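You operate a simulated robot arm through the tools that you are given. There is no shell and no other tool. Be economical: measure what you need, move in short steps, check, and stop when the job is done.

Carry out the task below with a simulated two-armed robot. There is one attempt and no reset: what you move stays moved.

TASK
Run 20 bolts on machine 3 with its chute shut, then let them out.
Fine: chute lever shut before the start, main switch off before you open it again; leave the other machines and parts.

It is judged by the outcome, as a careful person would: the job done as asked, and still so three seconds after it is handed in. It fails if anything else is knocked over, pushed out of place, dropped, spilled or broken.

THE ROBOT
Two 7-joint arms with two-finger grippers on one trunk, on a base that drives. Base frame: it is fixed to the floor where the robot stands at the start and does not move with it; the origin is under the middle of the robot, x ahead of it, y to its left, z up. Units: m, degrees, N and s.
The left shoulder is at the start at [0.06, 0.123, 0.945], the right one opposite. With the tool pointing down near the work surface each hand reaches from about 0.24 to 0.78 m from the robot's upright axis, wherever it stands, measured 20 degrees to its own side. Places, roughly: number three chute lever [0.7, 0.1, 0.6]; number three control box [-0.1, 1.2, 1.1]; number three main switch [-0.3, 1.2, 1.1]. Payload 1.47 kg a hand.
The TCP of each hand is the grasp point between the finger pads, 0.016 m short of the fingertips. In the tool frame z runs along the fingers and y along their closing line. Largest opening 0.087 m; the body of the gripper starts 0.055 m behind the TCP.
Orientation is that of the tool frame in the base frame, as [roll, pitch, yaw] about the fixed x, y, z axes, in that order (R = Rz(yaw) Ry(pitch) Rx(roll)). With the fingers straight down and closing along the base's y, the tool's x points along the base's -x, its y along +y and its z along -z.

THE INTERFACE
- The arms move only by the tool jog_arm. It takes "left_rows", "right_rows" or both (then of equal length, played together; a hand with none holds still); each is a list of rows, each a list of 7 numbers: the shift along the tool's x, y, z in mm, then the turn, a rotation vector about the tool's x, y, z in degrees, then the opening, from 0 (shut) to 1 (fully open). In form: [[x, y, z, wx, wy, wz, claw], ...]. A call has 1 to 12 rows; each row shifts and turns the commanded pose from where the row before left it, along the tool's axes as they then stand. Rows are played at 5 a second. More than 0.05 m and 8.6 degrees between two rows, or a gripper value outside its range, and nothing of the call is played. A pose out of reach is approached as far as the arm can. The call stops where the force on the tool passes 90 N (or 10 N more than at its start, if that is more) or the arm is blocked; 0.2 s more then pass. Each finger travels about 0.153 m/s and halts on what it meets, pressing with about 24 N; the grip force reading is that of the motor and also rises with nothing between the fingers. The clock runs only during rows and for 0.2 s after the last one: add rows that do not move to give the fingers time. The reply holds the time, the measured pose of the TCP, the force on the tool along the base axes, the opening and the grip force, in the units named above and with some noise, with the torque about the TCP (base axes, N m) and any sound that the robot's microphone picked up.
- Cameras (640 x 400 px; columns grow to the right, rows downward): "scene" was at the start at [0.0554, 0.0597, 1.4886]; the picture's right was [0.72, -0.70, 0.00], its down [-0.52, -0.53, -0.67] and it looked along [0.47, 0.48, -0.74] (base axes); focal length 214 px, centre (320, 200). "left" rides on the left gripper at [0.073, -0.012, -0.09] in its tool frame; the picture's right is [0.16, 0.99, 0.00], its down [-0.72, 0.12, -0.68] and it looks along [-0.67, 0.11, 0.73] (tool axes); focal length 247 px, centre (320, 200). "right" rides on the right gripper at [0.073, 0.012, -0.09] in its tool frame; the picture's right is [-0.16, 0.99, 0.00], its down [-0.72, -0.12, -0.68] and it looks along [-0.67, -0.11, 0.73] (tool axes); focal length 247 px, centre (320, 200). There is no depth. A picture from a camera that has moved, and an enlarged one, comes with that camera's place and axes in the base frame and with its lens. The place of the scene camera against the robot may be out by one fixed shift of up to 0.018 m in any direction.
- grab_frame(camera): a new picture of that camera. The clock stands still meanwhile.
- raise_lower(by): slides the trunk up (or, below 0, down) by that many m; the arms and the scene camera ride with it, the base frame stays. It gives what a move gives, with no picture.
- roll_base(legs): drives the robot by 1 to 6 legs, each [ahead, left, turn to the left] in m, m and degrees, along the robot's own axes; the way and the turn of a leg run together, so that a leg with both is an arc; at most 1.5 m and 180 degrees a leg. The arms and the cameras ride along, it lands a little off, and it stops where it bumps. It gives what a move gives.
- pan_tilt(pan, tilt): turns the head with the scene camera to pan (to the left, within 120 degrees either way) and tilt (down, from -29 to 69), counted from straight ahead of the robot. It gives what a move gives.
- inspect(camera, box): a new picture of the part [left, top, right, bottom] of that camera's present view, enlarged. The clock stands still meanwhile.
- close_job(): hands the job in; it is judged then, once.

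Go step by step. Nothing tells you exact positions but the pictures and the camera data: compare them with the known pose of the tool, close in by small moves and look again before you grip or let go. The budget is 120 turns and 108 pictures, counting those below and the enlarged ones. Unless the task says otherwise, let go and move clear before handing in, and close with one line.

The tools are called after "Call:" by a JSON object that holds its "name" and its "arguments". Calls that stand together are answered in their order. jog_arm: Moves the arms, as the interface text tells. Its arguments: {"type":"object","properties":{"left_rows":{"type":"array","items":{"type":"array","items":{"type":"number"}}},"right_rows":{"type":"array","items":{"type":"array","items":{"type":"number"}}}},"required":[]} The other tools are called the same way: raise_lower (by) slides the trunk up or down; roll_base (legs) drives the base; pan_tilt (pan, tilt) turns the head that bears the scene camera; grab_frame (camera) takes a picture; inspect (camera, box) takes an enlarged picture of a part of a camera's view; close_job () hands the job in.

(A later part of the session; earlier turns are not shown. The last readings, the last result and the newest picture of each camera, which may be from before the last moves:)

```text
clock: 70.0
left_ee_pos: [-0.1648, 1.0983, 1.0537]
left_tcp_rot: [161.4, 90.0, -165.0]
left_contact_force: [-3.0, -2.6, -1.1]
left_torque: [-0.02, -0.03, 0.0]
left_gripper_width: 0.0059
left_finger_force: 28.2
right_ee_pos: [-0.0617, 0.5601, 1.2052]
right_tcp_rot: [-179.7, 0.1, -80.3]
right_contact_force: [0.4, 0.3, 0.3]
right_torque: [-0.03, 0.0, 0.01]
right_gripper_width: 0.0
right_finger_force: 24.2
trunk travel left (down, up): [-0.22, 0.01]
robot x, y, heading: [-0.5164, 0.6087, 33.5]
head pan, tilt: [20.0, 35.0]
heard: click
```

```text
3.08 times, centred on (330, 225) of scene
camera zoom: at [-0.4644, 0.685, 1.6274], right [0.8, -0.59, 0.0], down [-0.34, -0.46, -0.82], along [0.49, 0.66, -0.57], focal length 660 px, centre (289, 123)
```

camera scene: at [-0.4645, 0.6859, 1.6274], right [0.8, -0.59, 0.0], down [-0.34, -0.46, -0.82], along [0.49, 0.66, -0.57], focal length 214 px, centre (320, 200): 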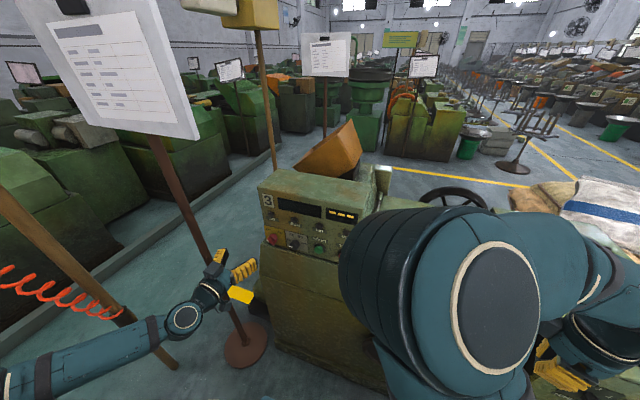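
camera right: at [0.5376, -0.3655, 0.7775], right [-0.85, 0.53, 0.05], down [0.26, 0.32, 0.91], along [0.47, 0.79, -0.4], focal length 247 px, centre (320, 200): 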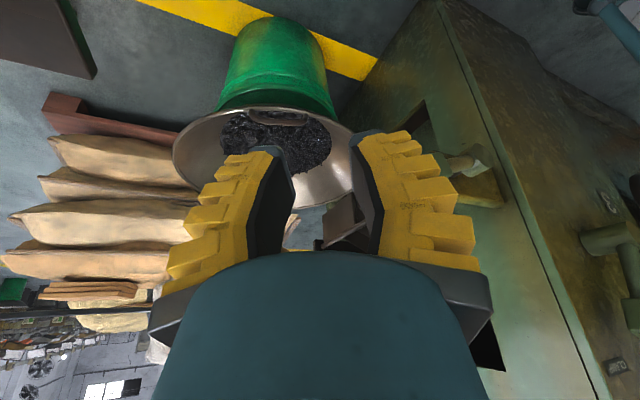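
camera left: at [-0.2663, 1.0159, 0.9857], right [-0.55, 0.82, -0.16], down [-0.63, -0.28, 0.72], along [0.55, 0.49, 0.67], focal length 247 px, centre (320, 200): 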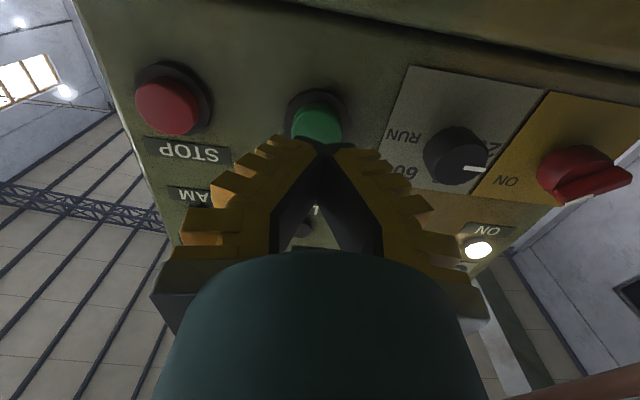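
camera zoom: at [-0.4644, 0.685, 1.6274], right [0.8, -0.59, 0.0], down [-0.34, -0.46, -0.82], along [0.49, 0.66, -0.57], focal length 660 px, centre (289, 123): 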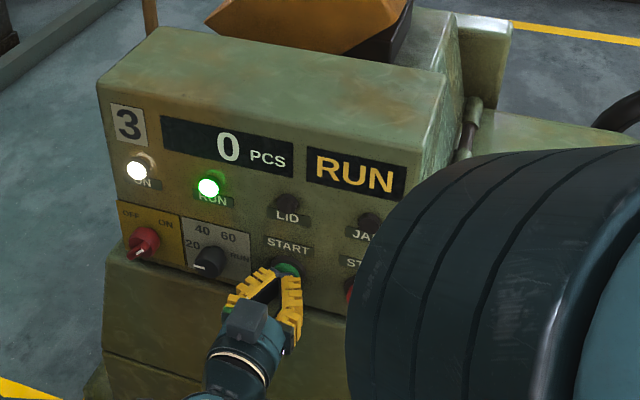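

It clicked and RUN is lit. I'll back off the button and watch the count.

Call:
{"name": "jog_arm", "arguments": {"left_rows": [[0, 0, -30, 0, 0, 0, 0], [0, 0, -25, 0, 0, 0, 0], [0, 0, 0, 0, 0, 0, 0], [0, 0, 0, 0, 0, 0, 0], [0, 0, 0, 0, 0, 0, 0], [0, 0, 0, 0, 0, 0, 0], [0, 0, 0, 0, 0, 0, 0], [0, 0, 0, 0, 0, 0, 0], [0, 0, 0, 0, 0, 0, 0], [0, 0, 0, 0, 0, 0, 0]]}}

Call:
{"name": "inspect", "arguments": {"camera": "scene", "box": [230, 160, 430, 290]}}

```text
clock: 72.2
left_ee_pos: [-0.2095, 1.0705, 1.0551]
left_tcp_rot: [-4.9, 90.0, 28.8]
left_contact_force: [0.2, -0.7, -0.4]
left_torque: [0.02, -0.01, 0.0]
left_gripper_width: 0.0
left_finger_force: 28.1
right_ee_pos: [-0.0614, 0.5604, 1.2056]
right_tcp_rot: [-179.7, 0.0, -80.4]
right_contact_force: [-0.8, -0.3, 0.3]
right_torque: [-0.01, 0.02, 0.01]
right_gripper_width: 0.0001
right_finger_force: 23.9
trunk travel left (down, up): [-0.22, 0.01]
robot x, y, heading: [-0.5164, 0.6027, 33.7]
head pan, tilt: [20.0, 35.0]
```

```text
3.08 times, centred on (330, 225) of scene
camera zoom: at [-0.4639, 0.6852, 1.6274], right [0.8, -0.59, 0.0], down [-0.34, -0.46, -0.82], along [0.49, 0.66, -0.57], focal length 660 px, centre (289, 123)
```

zoom: 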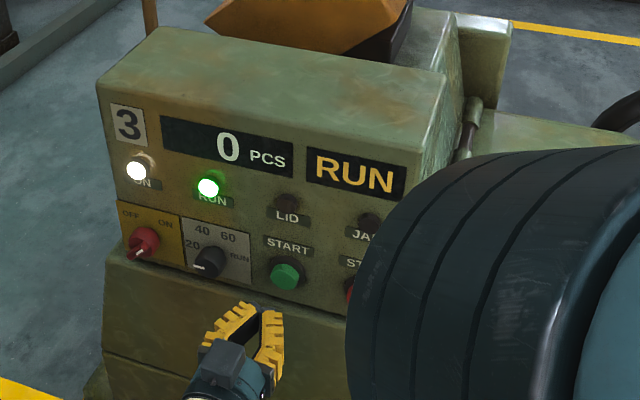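

Call:
{"name": "jog_arm", "arguments": {"left_rows": [[0, 45, 0, 0, 0, 0, 0.75], [0, 45, 0, 0, 0, 0, 0.75], [0, 45, 0, 0, 0, 0, 0.75], [0, 40, 0, 0, 0, 0, 0.75], [0, 0, 0, 0, 0, 7.5, 0.75], [0, 0, 0, 0, 0, 7.5, 0.75], [0, 0, 0, 0, 0, 7.5, 0.75], [0, 0, 0, 0, 0, 7.5, 0.75], [0, 0, 0, 0, 0, 7.5, 0.75], [0, 0, 0, 0, 0, 7.5, 0.75], [0, 0, 0, 0, 0, 0, 0.75]]}}

Call:
{"name": "inspect", "arguments": {"camera": "scene", "box": [230, 160, 430, 290]}}

```text
clock: 74.6
left_ee_pos: [-0.3071, 1.2136, 1.0523]
left_tcp_rot: [90.0, 44.8, 123.5]
left_contact_force: [-0.1, 0.0, -0.9]
left_torque: [-0.02, -0.01, 0.0]
left_gripper_width: 0.0691
left_finger_force: 2.8
right_ee_pos: [-0.0616, 0.5602, 1.2053]
right_tcp_rot: [-179.6, 0.0, -80.4]
right_contact_force: [0.5, 0.3, -0.4]
right_torque: [0.01, 0.0, -0.01]
right_gripper_width: 0.0002
right_finger_force: 24.0
trunk travel left (down, up): [-0.22, 0.01]
robot x, y, heading: [-0.5151, 0.6077, 33.5]
head pan, tilt: [20.0, 35.0]
```

```text
3.08 times, centred on (330, 225) of scene
camera zoom: at [-0.464, 0.6852, 1.6274], right [0.8, -0.59, 0.0], down [-0.34, -0.46, -0.82], along [0.49, 0.66, -0.57], focal length 660 px, centre (289, 123)
```

zoom: 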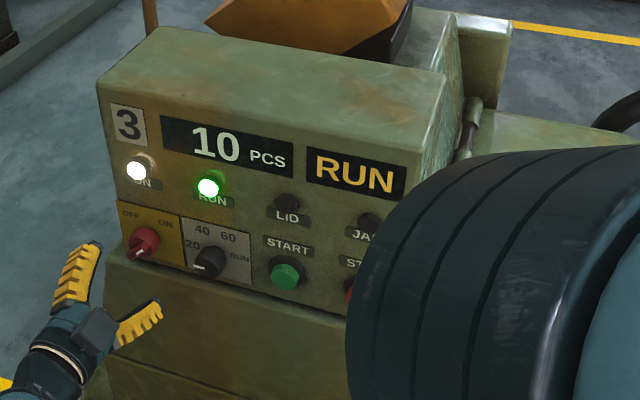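

The count is at 10 and rising. I'll wait in front of the switch.

Call:
{"name": "jog_arm", "arguments": {"left_rows": [[-3.5, 3.5, 15, 0, 0, 0, 0.75], [0, 0, 15, 0, 0, 0, 0.75], [0, 0, 0, 0, 0, 0, 0.75], [0, 0, 0, 0, 0, 0, 0.75], [0, 0, 0, 0, 0, 0, 0.75], [0, 0, 0, 0, 0, 0, 0.75], [0, 0, 0, 0, 0, 0, 0.75], [0, 0, 0, 0, 0, 0, 0.75], [0, 0, 0, 0, 0, 0, 0.75], [0, 0, 0, 0, 0, 0, 0.75]]}}

Call:
{"name": "inspect", "arguments": {"camera": "scene", "box": [230, 160, 430, 290]}}

Call:
{"name": "grab_frame", "arguments": {"camera": "left"}}

```text
clock: 76.8
left_ee_pos: [-0.2815, 1.23, 1.0575]
left_tcp_rot: [90.0, 45.1, 123.6]
left_contact_force: [0.0, -0.3, 0.5]
left_torque: [-0.03, -0.02, 0.02]
left_gripper_width: 0.0692
left_finger_force: 2.9
right_ee_pos: [-0.0622, 0.5604, 1.2057]
right_tcp_rot: [-179.6, 0.1, -80.3]
right_contact_force: [-0.6, 0.5, -0.2]
right_torque: [0.02, -0.03, -0.05]
right_gripper_width: 0.0
right_finger_force: 23.8
trunk travel left (down, up): [-0.22, 0.01]
robot x, y, heading: [-0.5149, 0.6041, 33.3]
head pan, tilt: [20.0, 35.0]
```

```text
3.08 times, centred on (330, 225) of scene
camera zoom: at [-0.4639, 0.6852, 1.6274], right [0.8, -0.59, 0.0], down [-0.34, -0.46, -0.82], along [0.49, 0.66, -0.57], focal length 660 px, centre (289, 123)
```

zoom: 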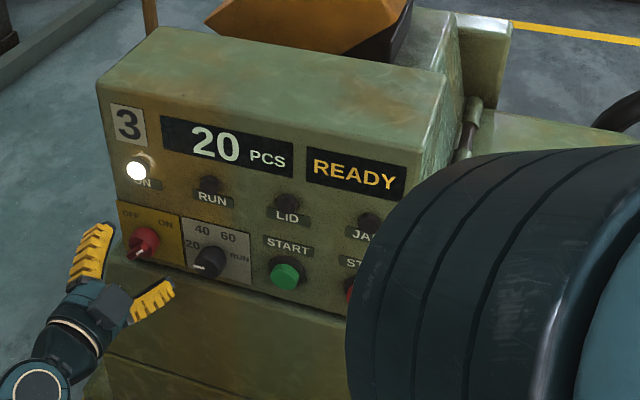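

```text
37 pictures are left
camera left: at [-0.3808, 1.2182, 0.9975], right [-0.45, 0.67, 0.59], down [-0.33, -0.73, 0.59], along [0.83, 0.07, 0.55], focal length 247 px, centre (320, 200)
```

left: 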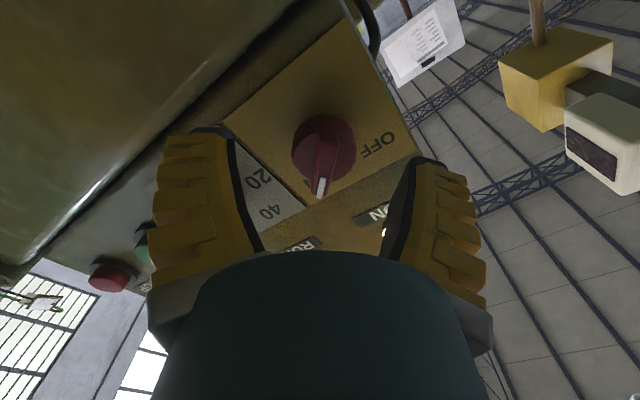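

20 PCS made, and the machine has stopped at READY. Now I'll grip the switch and turn it back to OFF.

Call:
{"name": "jog_arm", "arguments": {"left_rows": [[0, 0, 14, 0, 0, 0, 0.75], [0, 0, 13, 0, 0, 0, 0.75], [0, 0, 0, 0, 0, 0, 0.2], [0, 0, 0, 0, 0, 0, 0.2], [0, 0, 0, 0, 0, 0, 0.2]]}}

Call:
{"name": "jog_arm", "arguments": {"left_rows": [[0, 0, 0, 0, 0, -7.7, 0.2], [0, 0, 0, 0, 0, -7.7, 0.2], [0, 0, 0, 0, 0, -7.7, 0.2], [0, 0, 0, 0, 0, -7.7, 0.2], [0, 0, 0, 0, 0, -7.7, 0.2], [0, 0, 0, 0, 0, -7.7, 0.2], [0, 0, 0, 0, 0, -7.7, 0.2], [0, 0, 0, 0, 0, -7.7, 0.2], [0, 0, 0, 0, 0, -7.7, 0.2], [0, 0, 0, 0, 0, -7.7, 0.2], [0, 0, 0, 0, 0, -7.7, 0.2], [0, 0, 0, 0, 0, -7.7, 0.2]]}}

Call:
{"name": "inspect", "arguments": {"camera": "scene", "box": [230, 160, 430, 290]}}

```text
clock: 78.0
left_ee_pos: [-0.2605, 1.2453, 1.0608]
left_tcp_rot: [89.8, 44.9, 123.5]
left_contact_force: [-3.9, 4.4, 13.5]
left_torque: [0.18, -0.24, 0.12]
left_gripper_width: 0.0274
left_finger_force: 30.3
right_ee_pos: [-0.0626, 0.5604, 1.2062]
right_tcp_rot: [-179.5, 0.0, -80.4]
right_contact_force: [0.5, 0.9, -0.1]
right_torque: [-0.04, -0.01, 0.0]
right_gripper_width: 0.0001
right_finger_force: 23.8
trunk travel left (down, up): [-0.22, 0.01]
robot x, y, heading: [-0.5179, 0.6028, 33.6]
head pan, tilt: [20.0, 35.0]
```

```text
clock: 80.6
left_ee_pos: [-0.2602, 1.2451, 1.0593]
left_tcp_rot: [-89.8, 42.4, -56.3]
left_contact_force: [-11.0, 3.6, 18.4]
left_torque: [0.17, -0.26, 0.25]
left_gripper_width: 0.0283
left_finger_force: 29.9
right_ee_pos: [-0.0622, 0.559, 1.2065]
right_tcp_rot: [-179.5, 0.0, -80.3]
right_contact_force: [-1.1, -0.6, 0.9]
right_torque: [0.03, 0.01, 0.0]
right_gripper_width: 0.0
right_finger_force: 24.0
trunk travel left (down, up): [-0.22, 0.01]
robot x, y, heading: [-0.5155, 0.6034, 33.6]
head pan, tilt: [20.0, 35.0]
```

```text
3.08 times, centred on (330, 225) of scene
camera zoom: at [-0.4663, 0.684, 1.6276], right [0.8, -0.59, 0.0], down [-0.34, -0.46, -0.82], along [0.49, 0.66, -0.57], focal length 660 px, centre (289, 123)
```

zoom: 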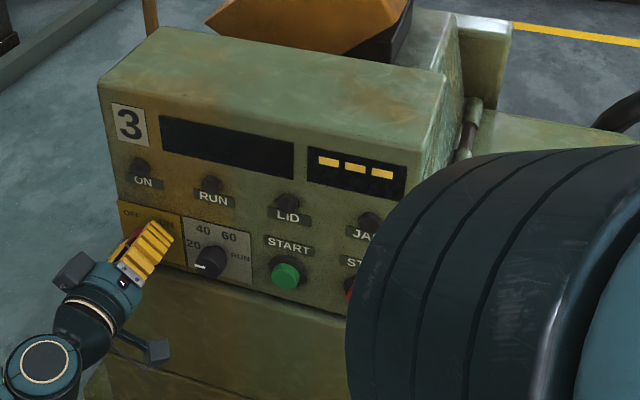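

The lamps are off. I'll release, retreat and fold the left arm back.

Call:
{"name": "jog_arm", "arguments": {"left_rows": [[0, 0, 0, 0, 0, 0, 0.8], [0, 0, 0, 0, 0, 0, 0.8], [0, 0, -35, 0, 0, 0, 0.8], [0, 0, -35, 0, 0, 0, 0.8], [0, 0, 0, 0, 0, 7.7, 0.8], [0, 0, 0, 0, 0, 7.7, 0.8], [0, 0, 0, 0, 0, 7.7, 0.8], [0, 0, 0, 0, 0, 7.7, 0.8], [0, 0, 0, 0, 0, 7.7, 0.8], [0, 0, 0, 0, 0, 7.7, 0.8], [-35, 0, -20, 0, 0, 0, 0.8], [-35, 0, -20, 0, 0, 0, 0.8]]}}

Call:
{"name": "inspect", "arguments": {"camera": "scene", "box": [230, 160, 430, 290]}}

```text
clock: 83.2
left_ee_pos: [-0.3534, 1.1865, 1.1279]
left_tcp_rot: [-90.1, 88.8, -56.5]
left_contact_force: [1.1, -0.4, -0.2]
left_torque: [0.0, 0.0, -0.02]
left_gripper_width: 0.0729
left_finger_force: 2.2
right_ee_pos: [-0.0617, 0.561, 1.2061]
right_tcp_rot: [-179.6, 0.0, -80.3]
right_contact_force: [-0.2, 0.1, 0.4]
right_torque: [0.02, -0.02, 0.03]
right_gripper_width: 0.0001
right_finger_force: 23.5
trunk travel left (down, up): [-0.22, 0.01]
robot x, y, heading: [-0.5178, 0.6051, 33.4]
head pan, tilt: [20.0, 35.0]
```

```text
3.08 times, centred on (330, 225) of scene
camera zoom: at [-0.464, 0.6845, 1.6275], right [0.8, -0.59, 0.0], down [-0.34, -0.46, -0.82], along [0.49, 0.66, -0.57], focal length 660 px, centre (289, 123)
```

zoom: 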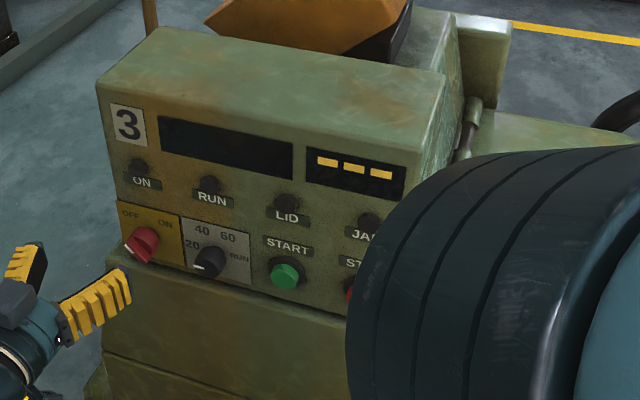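

The switch is at OFF. I'll raise and fold the left arm for driving.

Call:
{"name": "jog_arm", "arguments": {"left_rows": [[-45, 0, 0, 0, 0, 0, 1], [-45, 0, 0, 0, 0, 0, 1], [-45, 0, 0, 0, 0, 0, 1], [-45, 0, 0, 0, 0, 0, 1], [0, 0, 0, 0, 8, 0, 1], [0, 0, 0, 0, 8, 0, 1], [0, 0, 0, 0, 8, 0, 1], [0, 0, 0, 0, 8, 0, 1], [0, 0, 0, 0, 8, 0, 1], [0, 0, 0, 0, 8, 0, 1], [0, 0, 0, 0, 8, 0, 1], [0, 0, 0, 0, 8, 0, 1]]}}

Call:
{"name": "jog_arm", "arguments": {"left_rows": [[0, 0, 0, 0, 8, 0, 1], [0, 0, 0, 0, 8, 0, 1], [0, 0, 0, 0, 8, 0, 1], [45, -40, 0, 0, 0, 0, 1], [45, -40, 0, 0, 0, 0, 1], [45, -40, 0, 0, 0, 0, 1], [20, -40, 0, 0, 0, 0, 1], [0, 0, 0, 0, 0, 0, 1]]}}

Call:
{"name": "pan_tilt", "arguments": {"pan": -60, "tilt": 50}}

Call:
{"name": "grab_frame", "arguments": {"camera": "scene"}}

```text
clock: 85.8
left_ee_pos: [-0.3522, 1.1895, 1.3095]
left_tcp_rot: [-178.6, 25.8, -145.9]
left_contact_force: [-0.7, 0.0, -0.3]
left_torque: [-0.01, 0.03, 0.0]
left_gripper_width: 0.0869
left_finger_force: 0.0
right_ee_pos: [-0.0607, 0.5598, 1.206]
right_tcp_rot: [-179.6, 0.0, -80.3]
right_contact_force: [0.2, 0.5, 0.5]
right_torque: [-0.01, 0.0, 0.02]
right_gripper_width: 0.0
right_finger_force: 24.6
trunk travel left (down, up): [-0.22, 0.01]
robot x, y, heading: [-0.5162, 0.6052, 33.3]
head pan, tilt: [20.0, 35.0]
```

```text
refused: row 4 steps farther than a row can; nothing moved
```

```text
clock: 87.3
left_ee_pos: [-0.3528, 1.1887, 1.3084]
left_tcp_rot: [-178.8, 26.0, -145.8]
left_contact_force: [-0.1, 0.6, 0.6]
left_torque: [-0.02, 0.0, -0.05]
left_gripper_width: 0.0869
left_finger_force: 0.1
right_ee_pos: [-0.062, 0.5596, 1.2054]
right_tcp_rot: [-179.6, 0.0, -80.3]
right_contact_force: [-0.2, -0.4, 0.4]
right_torque: [-0.01, 0.03, -0.03]
right_gripper_width: 0.0
right_finger_force: 23.9
trunk travel left (down, up): [-0.22, 0.01]
robot x, y, heading: [-0.5162, 0.6056, 33.7]
head pan, tilt: [-60.0, 50.0]
```

```text
34 pictures are left
camera scene: at [-0.4473, 0.5801, 1.6057], right [-0.44, -0.9, 0.0], down [-0.69, 0.34, -0.64], along [0.58, -0.29, -0.77], focal length 214 px, centre (320, 200)
```

scene: 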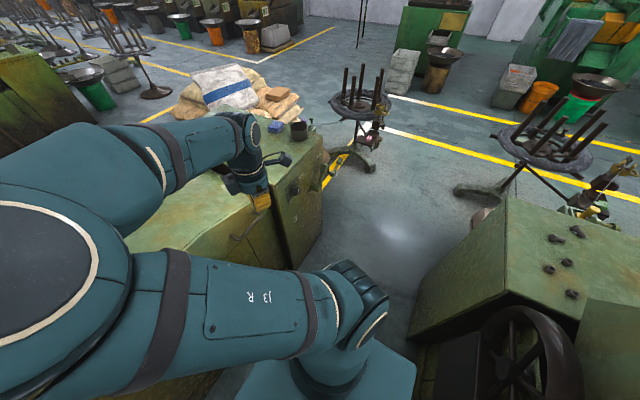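

One row was too long, so I'll fold the left arm with shorter rows. Then I'll drive back along the aisle, keeping the heading.

Call:
{"name": "jog_arm", "arguments": {"left_rows": [[0, 0, 0, 0, 8, 0, 1], [0, 0, 0, 0, 8, 0, 1], [0, 0, 0, 0, 8, 0, 1], [35, -34, 0, 0, 0, 0, 1], [35, -34, 0, 0, 0, 0, 1], [35, -34, 0, 0, 0, 0, 1], [35, -34, 0, 0, 0, 0, 1], [15, -30, 0, 0, 0, 0, 1], [0, 0, 0, 0, 0, 0, 1]]}}

Call:
{"name": "roll_base", "arguments": {"legs": [[0, -0.8, 0]]}}

Call:
{"name": "pan_tilt", "arguments": {"pan": -30, "tilt": 50}}

Call:
{"name": "grab_frame", "arguments": {"camera": "scene"}}

```text
clock: 89.3
left_ee_pos: [-0.3909, 0.964, 1.3057]
left_tcp_rot: [-178.8, 2.0, -146.4]
left_contact_force: [0.0, 1.3, 0.0]
left_torque: [-0.02, 0.0, 0.02]
left_gripper_width: 0.0869
left_finger_force: 0.2
right_ee_pos: [-0.061, 0.5601, 1.2065]
right_tcp_rot: [-179.6, 0.0, -80.3]
right_contact_force: [-0.5, 0.5, -0.2]
right_torque: [0.0, -0.03, -0.02]
right_gripper_width: 0.0
right_finger_force: 23.7
trunk travel left (down, up): [-0.22, 0.01]
robot x, y, heading: [-0.5131, 0.6072, 33.7]
head pan, tilt: [-60.0, 50.0]
```

```text
clock: 96.8
left_ee_pos: [0.0551, 0.2972, 1.3062]
left_tcp_rot: [-178.8, 2.0, -146.0]
left_contact_force: [0.0, 1.0, -0.5]
left_torque: [0.0, 0.01, -0.01]
left_gripper_width: 0.087
left_finger_force: 0.1
right_ee_pos: [0.3863, -0.1064, 1.2064]
right_tcp_rot: [-179.5, 0.0, -79.9]
right_contact_force: [-0.9, 0.0, -0.2]
right_torque: [-0.04, 0.0, -0.02]
right_gripper_width: 0.0
right_finger_force: 24.0
trunk travel left (down, up): [-0.22, 0.01]
robot x, y, heading: [-0.0686, -0.0687, 33.9]
head pan, tilt: [-60.0, 50.0]
```

```text
clock: 97.7
left_ee_pos: [0.0554, 0.2962, 1.3059]
left_tcp_rot: [-178.8, 2.0, -146.0]
left_contact_force: [0.5, 0.1, 0.2]
left_torque: [0.03, -0.01, 0.01]
left_gripper_width: 0.087
left_finger_force: 0.1
right_ee_pos: [0.3871, -0.1064, 1.2056]
right_tcp_rot: [-179.7, -0.1, -79.9]
right_contact_force: [-0.6, -0.1, 0.3]
right_torque: [-0.01, -0.04, 0.02]
right_gripper_width: 0.0002
right_finger_force: 23.3
trunk travel left (down, up): [-0.22, 0.01]
robot x, y, heading: [-0.0698, -0.0623, 34.2]
head pan, tilt: [-30.0, 50.0]
```

```text
33 pictures are left
camera scene: at [0.0081, -0.0497, 1.6057], right [0.07, -1.0, 0.0], down [-0.76, -0.05, -0.64], along [0.64, 0.04, -0.77], focal length 214 px, centre (320, 200)
```

scene: 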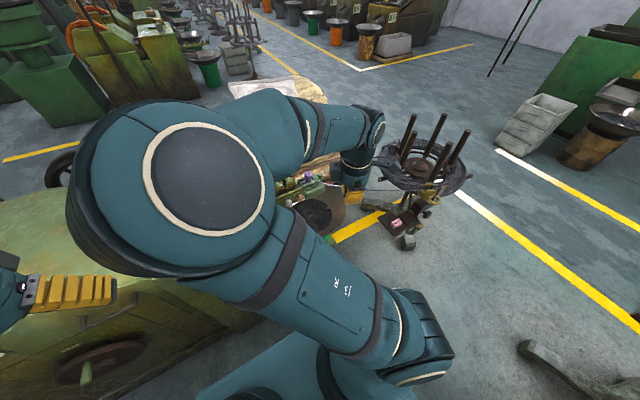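

I'm back near the chute. I'll turn and lower the open right hand towards the lever.

Call:
{"name": "jog_arm", "arguments": {"right_rows": [[0, 0, 40, 0, 0, 7.4, 1], [0, 0, 40, 0, 0, 7.4, 1], [0, 0, 40, 0, 0, 7.4, 1], [0, 0, 40, 0, 0, 7.4, 1], [0, 0, 40, 0, 0, 7.4, 1], [0, 0, 40, 0, 0, 7.4, 1], [0, 0, 40, 0, 0, 7.4, 1], [0, 0, 40, 0, 0, 7.4, 1], [0, 0, 40, 0, 0, 7.3, 1], [0, 0, 0, 0, 0, 0, 1]]}}

Call:
{"name": "grab_frame", "arguments": {"camera": "right"}}

Call:
{"name": "grab_frame", "arguments": {"camera": "scene"}}

```text
clock: 99.9
left_ee_pos: [0.0541, 0.2966, 1.3057]
left_tcp_rot: [-178.8, 1.9, -146.0]
left_contact_force: [-0.1, 0.2, 0.2]
left_torque: [0.01, -0.01, 0.0]
left_gripper_width: 0.0869
left_finger_force: 0.0
right_ee_pos: [0.3891, -0.1057, 0.8471]
right_tcp_rot: [-179.7, 0.3, -146.4]
right_contact_force: [0.4, 0.4, -1.0]
right_torque: [0.03, 0.0, 0.01]
right_gripper_width: 0.087
right_finger_force: 0.1
trunk travel left (down, up): [-0.22, 0.01]
robot x, y, heading: [-0.0661, -0.0604, 34.1]
head pan, tilt: [-30.0, 50.0]
```

```text
32 pictures are left
camera right: at [0.3205, -0.1366, 0.9367], right [-0.41, 0.91, 0.0], down [0.66, 0.3, 0.69], along [0.62, 0.28, -0.73], focal length 247 px, centre (320, 200)
```

right: 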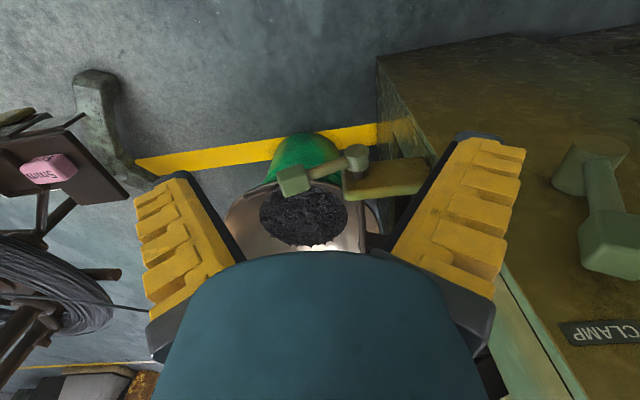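

```text
31 pictures are left
camera scene: at [0.0074, -0.0496, 1.6057], right [0.07, -1.0, 0.0], down [-0.76, -0.05, -0.64], along [0.64, 0.04, -0.77], focal length 214 px, centre (320, 200)
```

scene: 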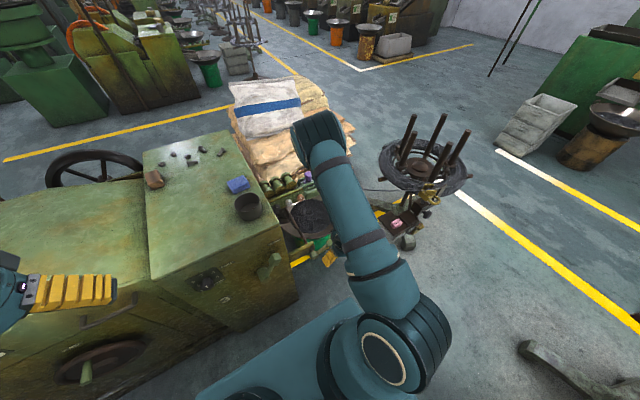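

The lever is still shut, with the knob at about (0.561, -0.075, 0.628). I'll position over it and descend to straddle it.

Call:
{"name": "jog_arm", "arguments": {"right_rows": [[-40, -19, 0, 0, 0, 0, 1], [-40, -19, 0, 0, 0, 0, 1], [-40, -19, 0, 0, 0, 0, 1], [-40, -18, 0, 0, 0, 0, 1], [0, 0, 45, 0, 0, 0, 1], [0, 0, 45, 0, 0, 0, 1], [0, 0, 45, 0, 0, 0, 1], [0, 0, 0, 0, 0, 0, 1]]}}

Call:
{"name": "grab_frame", "arguments": {"camera": "right"}}

```text
clock: 101.7
left_ee_pos: [0.0549, 0.2962, 1.3063]
left_tcp_rot: [-178.8, 1.9, -146.0]
left_contact_force: [-0.5, 1.1, -0.4]
left_torque: [-0.04, -0.03, -0.02]
left_gripper_width: 0.0869
left_finger_force: 0.0
right_ee_pos: [0.5643, -0.0788, 0.7146]
right_tcp_rot: [-179.8, 0.4, -146.4]
right_contact_force: [0.4, -0.9, 0.7]
right_torque: [0.03, -0.01, 0.01]
right_gripper_width: 0.087
right_finger_force: 0.1
trunk travel left (down, up): [-0.22, 0.01]
robot x, y, heading: [-0.0673, -0.0641, 34.1]
head pan, tilt: [-30.0, 50.0]
```

```text
30 pictures are left
camera right: at [0.4968, -0.1094, 0.8039], right [-0.41, 0.91, 0.0], down [0.66, 0.3, 0.69], along [0.62, 0.28, -0.73], focal length 247 px, centre (320, 200)
```

right: 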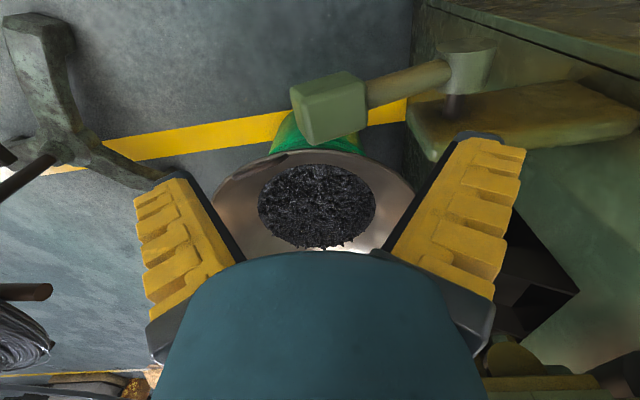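

Call:
{"name": "jog_arm", "arguments": {"right_rows": [[0, -3, 25, 0, 0, 0, 1], [0, 0, 25, 0, 0, 0, 1], [0, 0, 18, 0, 0, 0, 1], [0, 0, 0, 0, 0, 0, 1]]}}

Call:
{"name": "grab_frame", "arguments": {"camera": "right"}}

```text
clock: 102.7
left_ee_pos: [0.0545, 0.2972, 1.3061]
left_tcp_rot: [-178.8, 2.0, -146.0]
left_contact_force: [-0.4, -0.6, 0.9]
left_torque: [0.02, -0.04, 0.01]
left_gripper_width: 0.0871
left_finger_force: 0.2
right_ee_pos: [0.5672, -0.0825, 0.6448]
right_tcp_rot: [-179.7, 0.4, -146.5]
right_contact_force: [0.2, 0.1, 0.0]
right_torque: [0.0, 0.03, 0.02]
right_gripper_width: 0.0869
right_finger_force: 0.1
trunk travel left (down, up): [-0.22, 0.01]
robot x, y, heading: [-0.069, -0.062, 34.1]
head pan, tilt: [-30.0, 50.0]
```

```text
29 pictures are left
camera right: at [0.4987, -0.1123, 0.7349], right [-0.41, 0.91, 0.0], down [0.66, 0.3, 0.69], along [0.62, 0.28, -0.73], focal length 247 px, centre (320, 200)
```

right: 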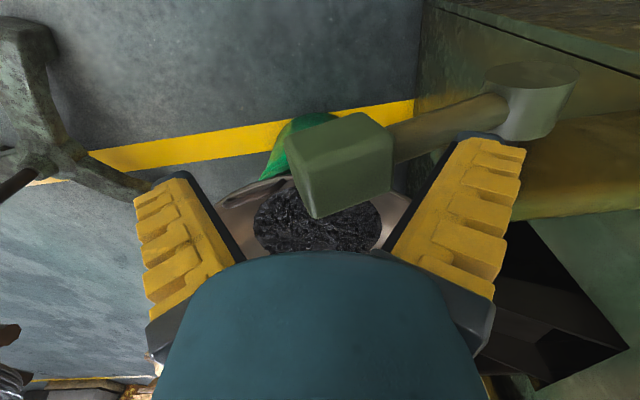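

The knob is between the fingers. I'll swing it back along the arc towards upright.

Call:
{"name": "jog_arm", "arguments": {"right_rows": [[0, 0, 0, 0, 0, 0, 0.8], [0, 10, -2, 0, 0, 0, 0.8], [0, 10, -6, 0, 0, 0, 0.8], [0, 11, -12, 0, 0, 0, 0.8], [0, 11, -12, 0, 0, 0, 0.8], [0, 12, -9, 0, 0, 0, 0.8], [0, 14, -8, 0, 0, 0, 0.8], [0, 14, -7, 0, 0, 0, 0.8], [0, 0, 0, 0, 0, 0, 0.8]]}}

Call:
{"name": "grab_frame", "arguments": {"camera": "right"}}

```text
clock: 104.7
left_ee_pos: [0.0549, 0.2963, 1.3051]
left_tcp_rot: [-178.8, 2.0, -146.1]
left_contact_force: [0.3, 0.1, -0.3]
left_torque: [0.01, -0.01, 0.0]
left_gripper_width: 0.0869
left_finger_force: 0.0
right_ee_pos: [0.5206, -0.014, 0.7017]
right_tcp_rot: [-179.8, 0.5, -146.4]
right_contact_force: [0.3, -0.3, -0.2]
right_torque: [0.03, 0.01, 0.0]
right_gripper_width: 0.0733
right_finger_force: 2.7
trunk travel left (down, up): [-0.22, 0.01]
robot x, y, heading: [-0.0664, -0.0609, 33.8]
head pan, tilt: [-30.0, 50.0]
```

```text
28 pictures are left
camera right: at [0.4527, -0.0445, 0.7905], right [-0.41, 0.91, 0.0], down [0.66, 0.3, 0.69], along [0.62, 0.28, -0.73], focal length 247 px, centre (320, 200)
```

right: 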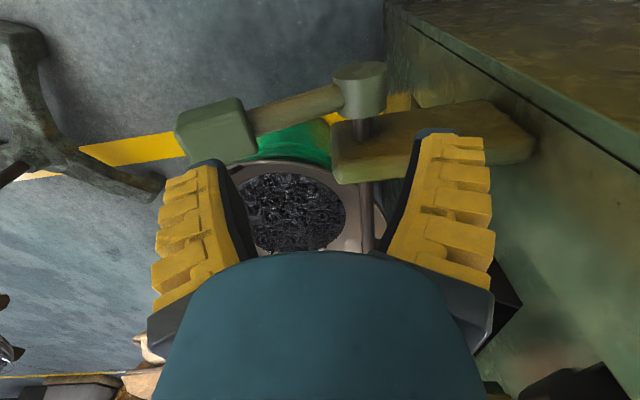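

The finger slipped over the tilted knob. I'll instead grip it across the shaft direction, so it can pivot in the fingers. Raise, roll the hand 90° and look.

Call:
{"name": "jog_arm", "arguments": {"right_rows": [[0, 0, -40, 0, 0, -7.5, 1], [0, 0, -30, 0, 0, -7.5, 1], [0, 0, 0, 0, 0, -7.5, 1], [0, 0, 0, 0, 0, -7.5, 1], [0, 0, 0, 0, 0, -7.5, 1], [0, 0, 0, 0, 0, -7.5, 1], [0, 0, 0, 0, 0, -7.5, 1], [0, 0, 0, 0, 0, -7.5, 1], [0, 0, 0, 0, 0, -7.5, 1], [0, 0, 0, 0, 0, -7.5, 1], [0, 0, 0, 0, 0, -7.5, 1], [0, 0, 0, 0, 0, -7.5, 1]]}}

Call:
{"name": "grab_frame", "arguments": {"camera": "right"}}

```text
clock: 107.3
left_ee_pos: [0.0552, 0.2968, 1.3065]
left_tcp_rot: [-178.8, 2.0, -146.0]
left_contact_force: [-0.4, 0.1, 0.6]
left_torque: [0.02, 0.03, -0.02]
left_gripper_width: 0.0873
left_finger_force: 0.0
right_ee_pos: [0.521, -0.013, 0.7692]
right_tcp_rot: [-179.6, -0.3, -56.2]
right_contact_force: [0.0, 0.7, 0.3]
right_torque: [-0.01, 0.0, -0.02]
right_gripper_width: 0.0869
right_finger_force: 0.1
trunk travel left (down, up): [-0.22, 0.01]
robot x, y, heading: [-0.0663, -0.0675, 34.0]
head pan, tilt: [-30.0, 50.0]
```

```text
27 pictures are left
camera right: at [0.5505, -0.081, 0.8597], right [-0.91, -0.42, -0.01], down [-0.31, 0.67, 0.68], along [-0.28, 0.62, -0.73], focal length 247 px, centre (320, 200)
```

right: 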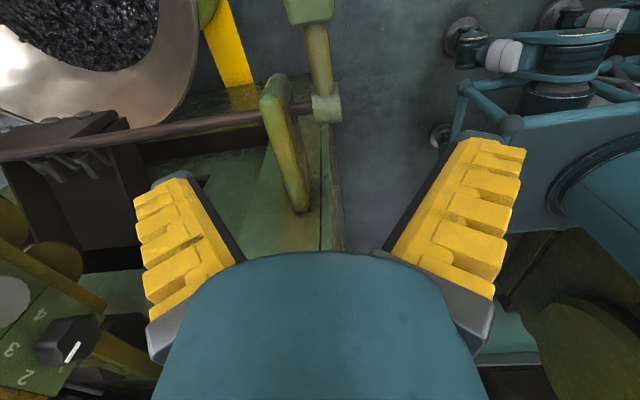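

From here I can see the bolts held behind the shut flap. I'll move out over the knob and check before descending.

Call:
{"name": "jog_arm", "arguments": {"right_rows": [[38, 0, 0, 0, 0, 0, 1], [36, 0, 0, 0, 0, 0, 1], [0, 0, 40, 0, 0, 0, 1], [0, 0, 25, 0, 0, 0, 1], [0, 0, 0, 0, 0, 0, 1]]}}

Call:
{"name": "grab_frame", "arguments": {"camera": "right"}}

```text
clock: 108.5
left_ee_pos: [0.0552, 0.2968, 1.3056]
left_tcp_rot: [-178.7, 2.0, -146.1]
left_contact_force: [0.4, -0.4, 0.3]
left_torque: [0.05, 0.01, 0.01]
left_gripper_width: 0.0869
left_finger_force: 0.1
right_ee_pos: [0.5644, -0.0758, 0.7057]
right_tcp_rot: [-179.6, -0.2, -56.4]
right_contact_force: [-0.2, -0.3, 1.0]
right_torque: [0.0, 0.0, 0.01]
right_gripper_width: 0.0869
right_finger_force: 0.0
trunk travel left (down, up): [-0.22, 0.01]
robot x, y, heading: [-0.0678, -0.0618, 34.0]
head pan, tilt: [-30.0, 50.0]
```

```text
26 pictures are left
camera right: at [0.5932, -0.1422, 0.7953], right [-0.91, -0.41, -0.01], down [-0.31, 0.67, 0.68], along [-0.28, 0.62, -0.73], focal length 247 px, centre (320, 200)
```

right: 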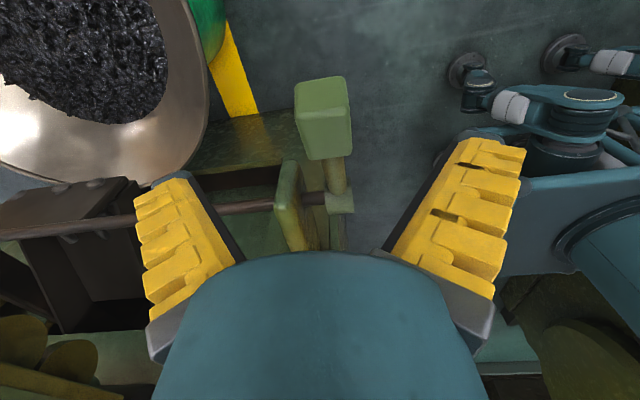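

Aligned. I'll descend 70 mm and close on the knob.

Call:
{"name": "jog_arm", "arguments": {"right_rows": [[0, 0, 25, 0, 0, 0, 1], [0, 0, 25, 0, 0, 0, 1], [0, 0, 22, 0, 0, 0, 1], [0, 0, 0, 0, 0, 0, 0.3], [0, 0, 0, 0, 0, 0, 0.3], [0, 0, 0, 0, 0, 0, 0.3]]}}

Call:
{"name": "grab_frame", "arguments": {"camera": "right"}}

```text
clock: 109.9
left_ee_pos: [0.0542, 0.2965, 1.3052]
left_tcp_rot: [-178.7, 2.0, -146.0]
left_contact_force: [-0.1, -0.9, 0.1]
left_torque: [0.05, 0.0, 0.02]
left_gripper_width: 0.0871
left_finger_force: 0.1
right_ee_pos: [0.5624, -0.0749, 0.6345]
right_tcp_rot: [-179.6, -0.1, -56.4]
right_contact_force: [-5.9, -2.0, -0.7]
right_torque: [-0.04, 0.02, 0.03]
right_gripper_width: 0.0357
right_finger_force: 7.8
trunk travel left (down, up): [-0.22, 0.01]
robot x, y, heading: [-0.0698, -0.0627, 34.0]
head pan, tilt: [-30.0, 50.0]
```

```text
25 pictures are left
camera right: at [0.5916, -0.1409, 0.7236], right [-0.91, -0.41, -0.01], down [-0.31, 0.67, 0.68], along [-0.28, 0.62, -0.73], focal length 247 px, centre (320, 200)
```

right: 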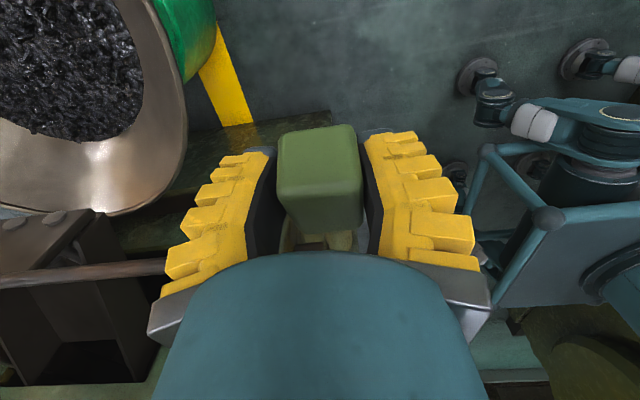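

The knob is held. I'll lift it along the arc back to upright.

Call:
{"name": "jog_arm", "arguments": {"right_rows": [[-11.7, 0, -18.7, 0, 0, 0, 0.3], [-14.2, 0, -15.1, 0, 0, 0, 0.3], [-16.5, 0, -12.5, 0, 0, 0, 0.3], [-20.5, 0, -10.2, 0, 0, 0, 0.3], [0, 0, 0, 0, 0, 0, 0.3]]}}

Call:
{"name": "grab_frame", "arguments": {"camera": "right"}}

```text
clock: 111.1
left_ee_pos: [0.0554, 0.2965, 1.3064]
left_tcp_rot: [-178.8, 2.0, -146.0]
left_contact_force: [-0.4, -0.6, -0.3]
left_torque: [-0.01, 0.0, 0.0]
left_gripper_width: 0.0868
left_finger_force: 0.1
right_ee_pos: [0.5264, -0.0238, 0.6892]
right_tcp_rot: [-179.6, -0.3, -56.5]
right_contact_force: [0.1, 0.3, 0.4]
right_torque: [0.03, 0.03, 0.0]
right_gripper_width: 0.0323
right_finger_force: 4.7
trunk travel left (down, up): [-0.22, 0.01]
robot x, y, heading: [-0.0677, -0.0617, 34.2]
head pan, tilt: [-30.0, 50.0]
```

```text
24 pictures are left
camera right: at [0.5562, -0.0913, 0.7795], right [-0.91, -0.41, -0.01], down [-0.31, 0.67, 0.68], along [-0.28, 0.62, -0.73], focal length 247 px, centre (320, 200)
```

right: 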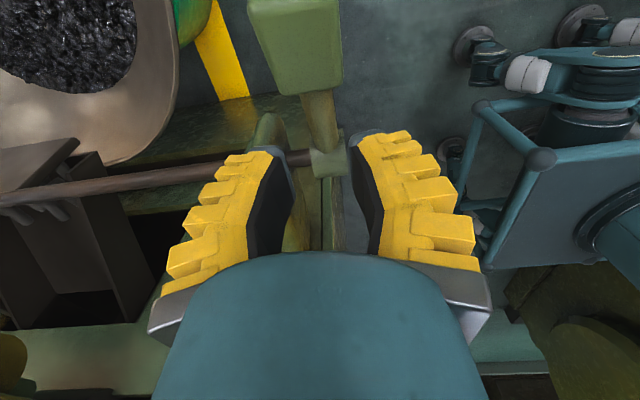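

The grip slipped part-way; the lever is now at about 50°. I'll re-grip with full force and continue.

Call:
{"name": "jog_arm", "arguments": {"right_rows": [[0, 0, -30, 0, 0, 0, 1], [25, 0, 0, 0, 0, 0, 1], [24, 0, 0, 0, 0, 0, 1], [0, 0, 0, 0, 0, 0, 1]]}}

Call:
{"name": "grab_frame", "arguments": {"camera": "right"}}

```text
clock: 112.1
left_ee_pos: [0.0545, 0.2956, 1.3055]
left_tcp_rot: [-178.8, 2.0, -146.0]
left_contact_force: [1.7, -0.2, -0.3]
left_torque: [-0.03, 0.01, -0.03]
left_gripper_width: 0.0867
left_finger_force: 0.1
right_ee_pos: [0.5536, -0.064, 0.7208]
right_tcp_rot: [-179.5, -0.2, -56.4]
right_contact_force: [-0.2, -0.4, -0.9]
right_torque: [-0.01, 0.0, -0.01]
right_gripper_width: 0.0871
right_finger_force: 0.1
trunk travel left (down, up): [-0.22, 0.01]
robot x, y, heading: [-0.0679, -0.0635, 33.8]
head pan, tilt: [-30.0, 50.0]
```

```text
23 pictures are left
camera right: at [0.5838, -0.1307, 0.8101], right [-0.91, -0.41, -0.01], down [-0.31, 0.67, 0.68], along [-0.28, 0.62, -0.73], focal length 247 px, centre (320, 200)
```

right: 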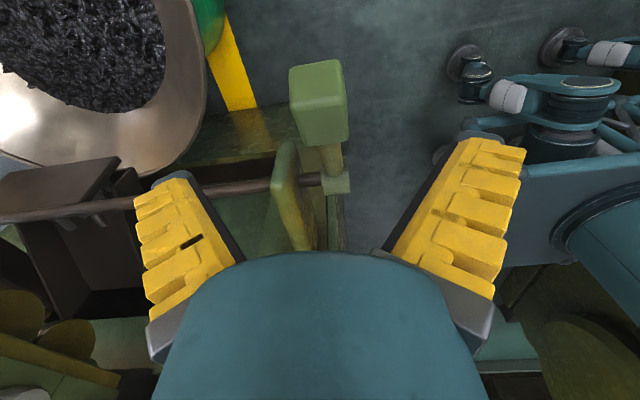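

Call:
{"name": "jog_arm", "arguments": {"right_rows": [[9, 0, 25, 0, 0, 0, 1], [0, 0, 25, 0, 0, 0, 1], [0, 0, 26, 0, 0, 0, 1], [0, 0, 0, 0, 0, 0, 0], [0, 0, 0, 0, 0, 0, 0], [0, 0, 0, 0, 0, 0, 0], [0, 0, 0, 0, 0, 0, 0]]}}

Call:
{"name": "jog_arm", "arguments": {"right_rows": [[-5.5, 0, -8, 0, 0, 0, 0], [-6, 0, -8, 0, 0, 0, 0], [-7, 0, -8, 0, 0, 0, 0], [0, 0, 0, 0, 0, 0, 0]]}}

Call:
{"name": "grab_frame", "arguments": {"camera": "right"}}

```text
clock: 113.7
left_ee_pos: [0.0532, 0.2959, 1.3052]
left_tcp_rot: [-178.8, 2.0, -145.9]
left_contact_force: [0.9, 0.5, 0.4]
left_torque: [-0.01, -0.04, 0.0]
left_gripper_width: 0.0872
left_finger_force: 0.0
right_ee_pos: [0.5576, -0.0715, 0.645]
right_tcp_rot: [-179.6, -0.1, -56.5]
right_contact_force: [-1.6, -2.0, 11.3]
right_torque: [0.47, 0.36, 0.1]
right_gripper_width: 0.0267
right_finger_force: 30.4
trunk travel left (down, up): [-0.22, 0.01]
robot x, y, heading: [-0.0649, -0.0654, 34.0]
head pan, tilt: [-30.0, 50.0]
```

```text
clock: 114.7
left_ee_pos: [0.0547, 0.2944, 1.3057]
left_tcp_rot: [-178.8, 2.0, -145.9]
left_contact_force: [-0.6, -0.6, -0.5]
left_torque: [-0.03, 0.01, 0.03]
left_gripper_width: 0.0869
left_finger_force: 0.0
right_ee_pos: [0.5485, -0.058, 0.667]
right_tcp_rot: [-179.7, -0.2, -56.4]
right_contact_force: [2.8, -12.0, -3.3]
right_torque: [-0.52, -0.37, 0.19]
right_gripper_width: 0.027
right_finger_force: 30.0
trunk travel left (down, up): [-0.22, 0.01]
robot x, y, heading: [-0.0703, -0.066, 33.9]
head pan, tilt: [-30.0, 50.0]
```

```text
22 pictures are left
camera right: at [0.5781, -0.124, 0.7574], right [-0.91, -0.41, -0.01], down [-0.31, 0.67, 0.68], along [-0.28, 0.62, -0.73], focal length 247 px, centre (320, 200)
```

right: 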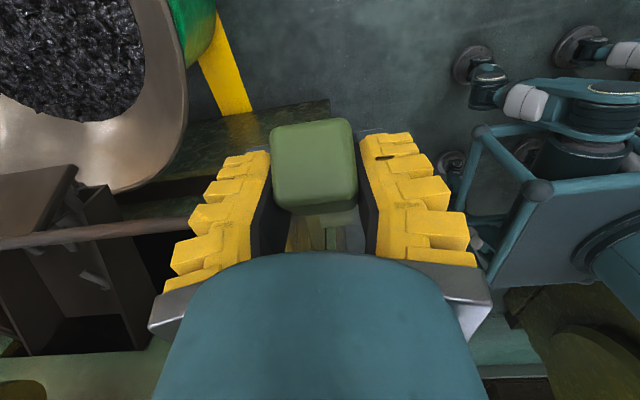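

Firmly gripped this time, and the lever follows, now at about 44°. Continuing to upright.

Call:
{"name": "jog_arm", "arguments": {"right_rows": [[-9, 0, -8, 0, 0, 0, 0], [-9.4, 0, -6.7, 0, 0, 0, 0], [-10, 0, -6, 0, 0, 0, 0], [-10.7, 0, -4.8, 0, 0, 0, 0], [-11, 0, -3.8, 0, 0, 0, 0], [-11.4, 0, -2.8, 0, 0, 0, 0], [-11.6, 0, -1.6, 0, 0, 0, 0], [-11.6, 0, -0.6, 0, 0, 0, 0], [0, 0, 0, 0, 0, 0, 0]]}}

Call:
{"name": "grab_frame", "arguments": {"camera": "right"}}

```text
clock: 116.7
left_ee_pos: [0.0543, 0.2961, 1.3054]
left_tcp_rot: [-178.8, 2.2, -146.0]
left_contact_force: [-0.7, 0.7, 0.7]
left_torque: [-0.03, 0.02, 0.02]
left_gripper_width: 0.0869
left_finger_force: 0.0
right_ee_pos: [0.5002, 0.0139, 0.7021]
right_tcp_rot: [-179.8, -0.2, -56.4]
right_contact_force: [-11.1, -17.3, 1.6]
right_torque: [-0.51, -0.15, -0.05]
right_gripper_width: 0.0265
right_finger_force: 30.2
trunk travel left (down, up): [-0.22, 0.01]
robot x, y, heading: [-0.065, -0.0647, 33.9]
head pan, tilt: [-30.0, 50.0]
```

```text
21 pictures are left
camera right: at [0.5302, -0.0526, 0.7922], right [-0.91, -0.41, -0.01], down [-0.31, 0.67, 0.68], along [-0.28, 0.62, -0.73], focal length 247 px, centre (320, 200)
```

right: 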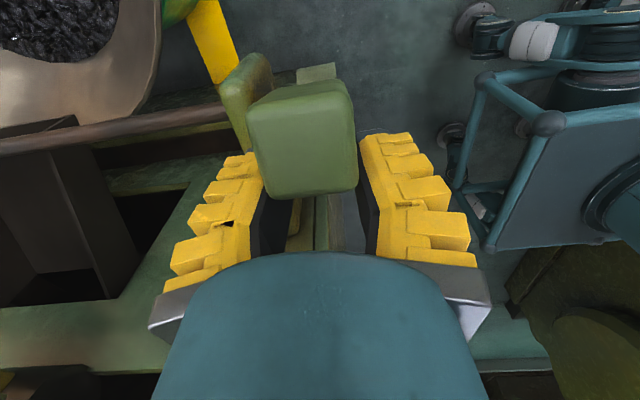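

The lever is within about 10° of upright and the trough looks empty. I'll open the fingers, lift and look.

Call:
{"name": "jog_arm", "arguments": {"right_rows": [[0, 0, 0, 0, 0, 0, 1], [0, 0, 0, 0, 0, 0, 1], [0, 0, -35, 0, 0, 0, 1], [0, 0, -35, 0, 0, 0, 1], [40, 0, 0, 0, 0, 0, 1], [40, 0, 0, 0, 0, 0, 1], [0, 0, 0, 0, 0, 0, 1]]}}

Call:
{"name": "grab_frame", "arguments": {"camera": "right"}}

```text
clock: 118.3
left_ee_pos: [0.0543, 0.2965, 1.3059]
left_tcp_rot: [-178.8, 1.9, -146.0]
left_contact_force: [-0.7, 0.7, 0.1]
left_torque: [-0.03, -0.03, 0.02]
left_gripper_width: 0.0871
left_finger_force: 0.1
right_ee_pos: [0.5458, -0.0522, 0.7707]
right_tcp_rot: [-179.6, -0.2, -56.4]
right_contact_force: [0.5, -0.2, -0.2]
right_torque: [-0.03, 0.03, 0.01]
right_gripper_width: 0.087
right_finger_force: 0.0
trunk travel left (down, up): [-0.22, 0.01]
robot x, y, heading: [-0.0665, -0.0602, 33.9]
head pan, tilt: [-30.0, 50.0]
```

```text
20 pictures are left
camera right: at [0.5748, -0.1191, 0.8615], right [-0.91, -0.42, -0.01], down [-0.31, 0.67, 0.68], along [-0.28, 0.62, -0.73], focal length 247 px, centre (320, 200)
```

right: 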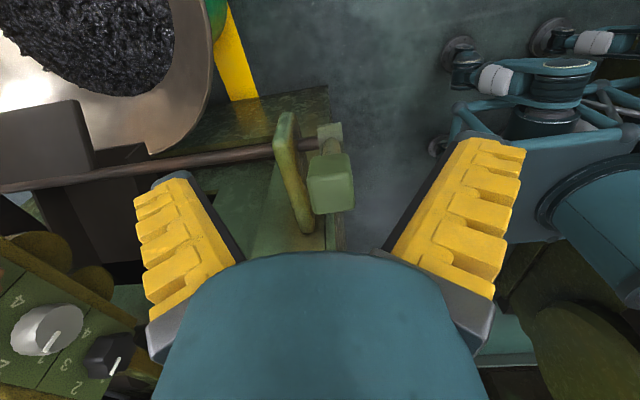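

The flap is swung out and the lever is about 8° short of upright. I'll nudge it in the rest of the way with closed fingers, watching the force.

Call:
{"name": "inspect", "arguments": {"camera": "right", "box": [0, 60, 200, 300]}}

Call:
{"name": "jog_arm", "arguments": {"right_rows": [[5, 0, 0, 0, 0, 0, 0], [0, 0, 0, 0, 0, 0, 0], [0, 0, 0, 0, 0, 0, 0], [0, 0, 35, 0, 0, 0, 0], [0, 0, 33, 0, 0, 0, 0], [-15, 0, 0, 0, 0, 0, 0], [-8, 0, 0, 0, 0, 0, 0], [-6, 0, 0, 0, 0, 0, 0], [-6, 0, 0, 0, 0, 0, 0], [0, 0, 0, 0, 0, 0, 0]]}}

Call:
{"name": "grab_frame", "arguments": {"camera": "right"}}

```text
1.67 times, centred on (100, 180) of right
camera zoom: at [0.5748, -0.1191, 0.8615], right [-0.91, -0.42, -0.01], down [-0.31, 0.67, 0.68], along [-0.28, 0.62, -0.73], focal length 412 px, centre (687, 233)
```

zoom: 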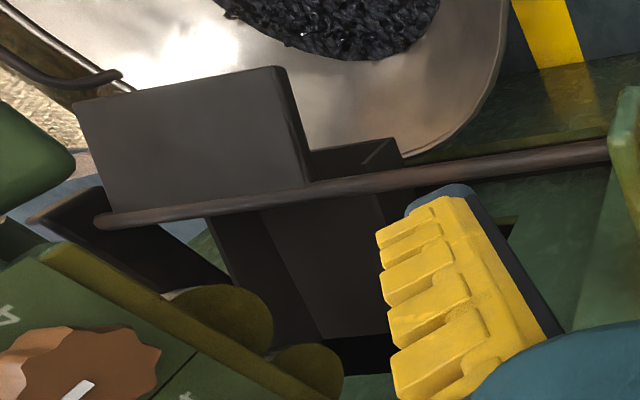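

```text
clock: 120.5
left_ee_pos: [0.0528, 0.2956, 1.3055]
left_tcp_rot: [-178.8, 2.0, -146.0]
left_contact_force: [-0.2, -0.3, -0.2]
left_torque: [0.02, 0.02, -0.06]
left_gripper_width: 0.0873
left_finger_force: 0.1
right_ee_pos: [0.5299, -0.0273, 0.702]
right_tcp_rot: [-179.6, -0.2, -56.4]
right_contact_force: [0.4, -2.8, -1.0]
right_torque: [0.03, -0.01, 0.06]
right_gripper_width: 0.0001
right_finger_force: 23.4
trunk travel left (down, up): [-0.22, 0.01]
robot x, y, heading: [-0.0656, -0.0611, 33.8]
head pan, tilt: [-30.0, 50.0]
```

```text
18 pictures are left
camera right: at [0.5588, -0.0942, 0.7929], right [-0.91, -0.42, -0.01], down [-0.31, 0.67, 0.68], along [-0.28, 0.62, -0.73], focal length 247 px, centre (320, 200)
```

right: 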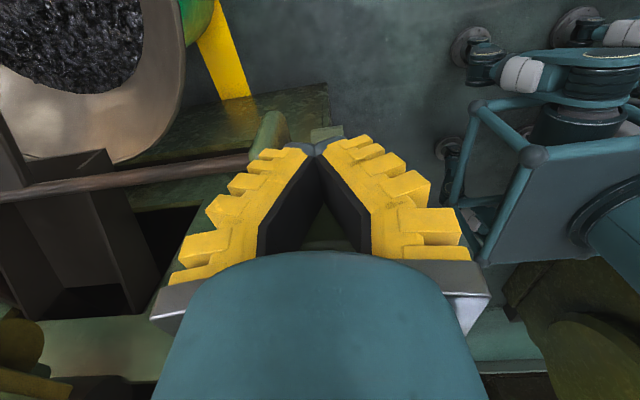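

The trough is empty and the bolts are out. There is light contact, so I'll push a little further towards the upright stop.

Call:
{"name": "jog_arm", "arguments": {"right_rows": [[-4, 0, 0, 0, 0, 0, 0], [-3, 0, 0, 0, 0, 0, 0], [-3, 0, 0, 0, 0, 0, 0], [0, 0, 0, 0, 0, 0, 0]]}}

```text
clock: 121.5
left_ee_pos: [0.0552, 0.2963, 1.3066]
left_tcp_rot: [-178.9, 2.0, -146.0]
left_contact_force: [1.1, -0.4, -0.3]
left_torque: [0.0, -0.01, 0.0]
left_gripper_width: 0.0871
left_finger_force: 0.1
right_ee_pos: [0.5231, -0.0189, 0.7041]
right_tcp_rot: [-179.7, -0.1, -56.3]
right_contact_force: [1.7, -3.5, 0.5]
right_torque: [0.07, 0.04, 0.07]
right_gripper_width: 0.0001
right_finger_force: 23.9
trunk travel left (down, up): [-0.22, 0.01]
robot x, y, heading: [-0.0654, -0.0615, 34.0]
head pan, tilt: [-30.0, 50.0]
```

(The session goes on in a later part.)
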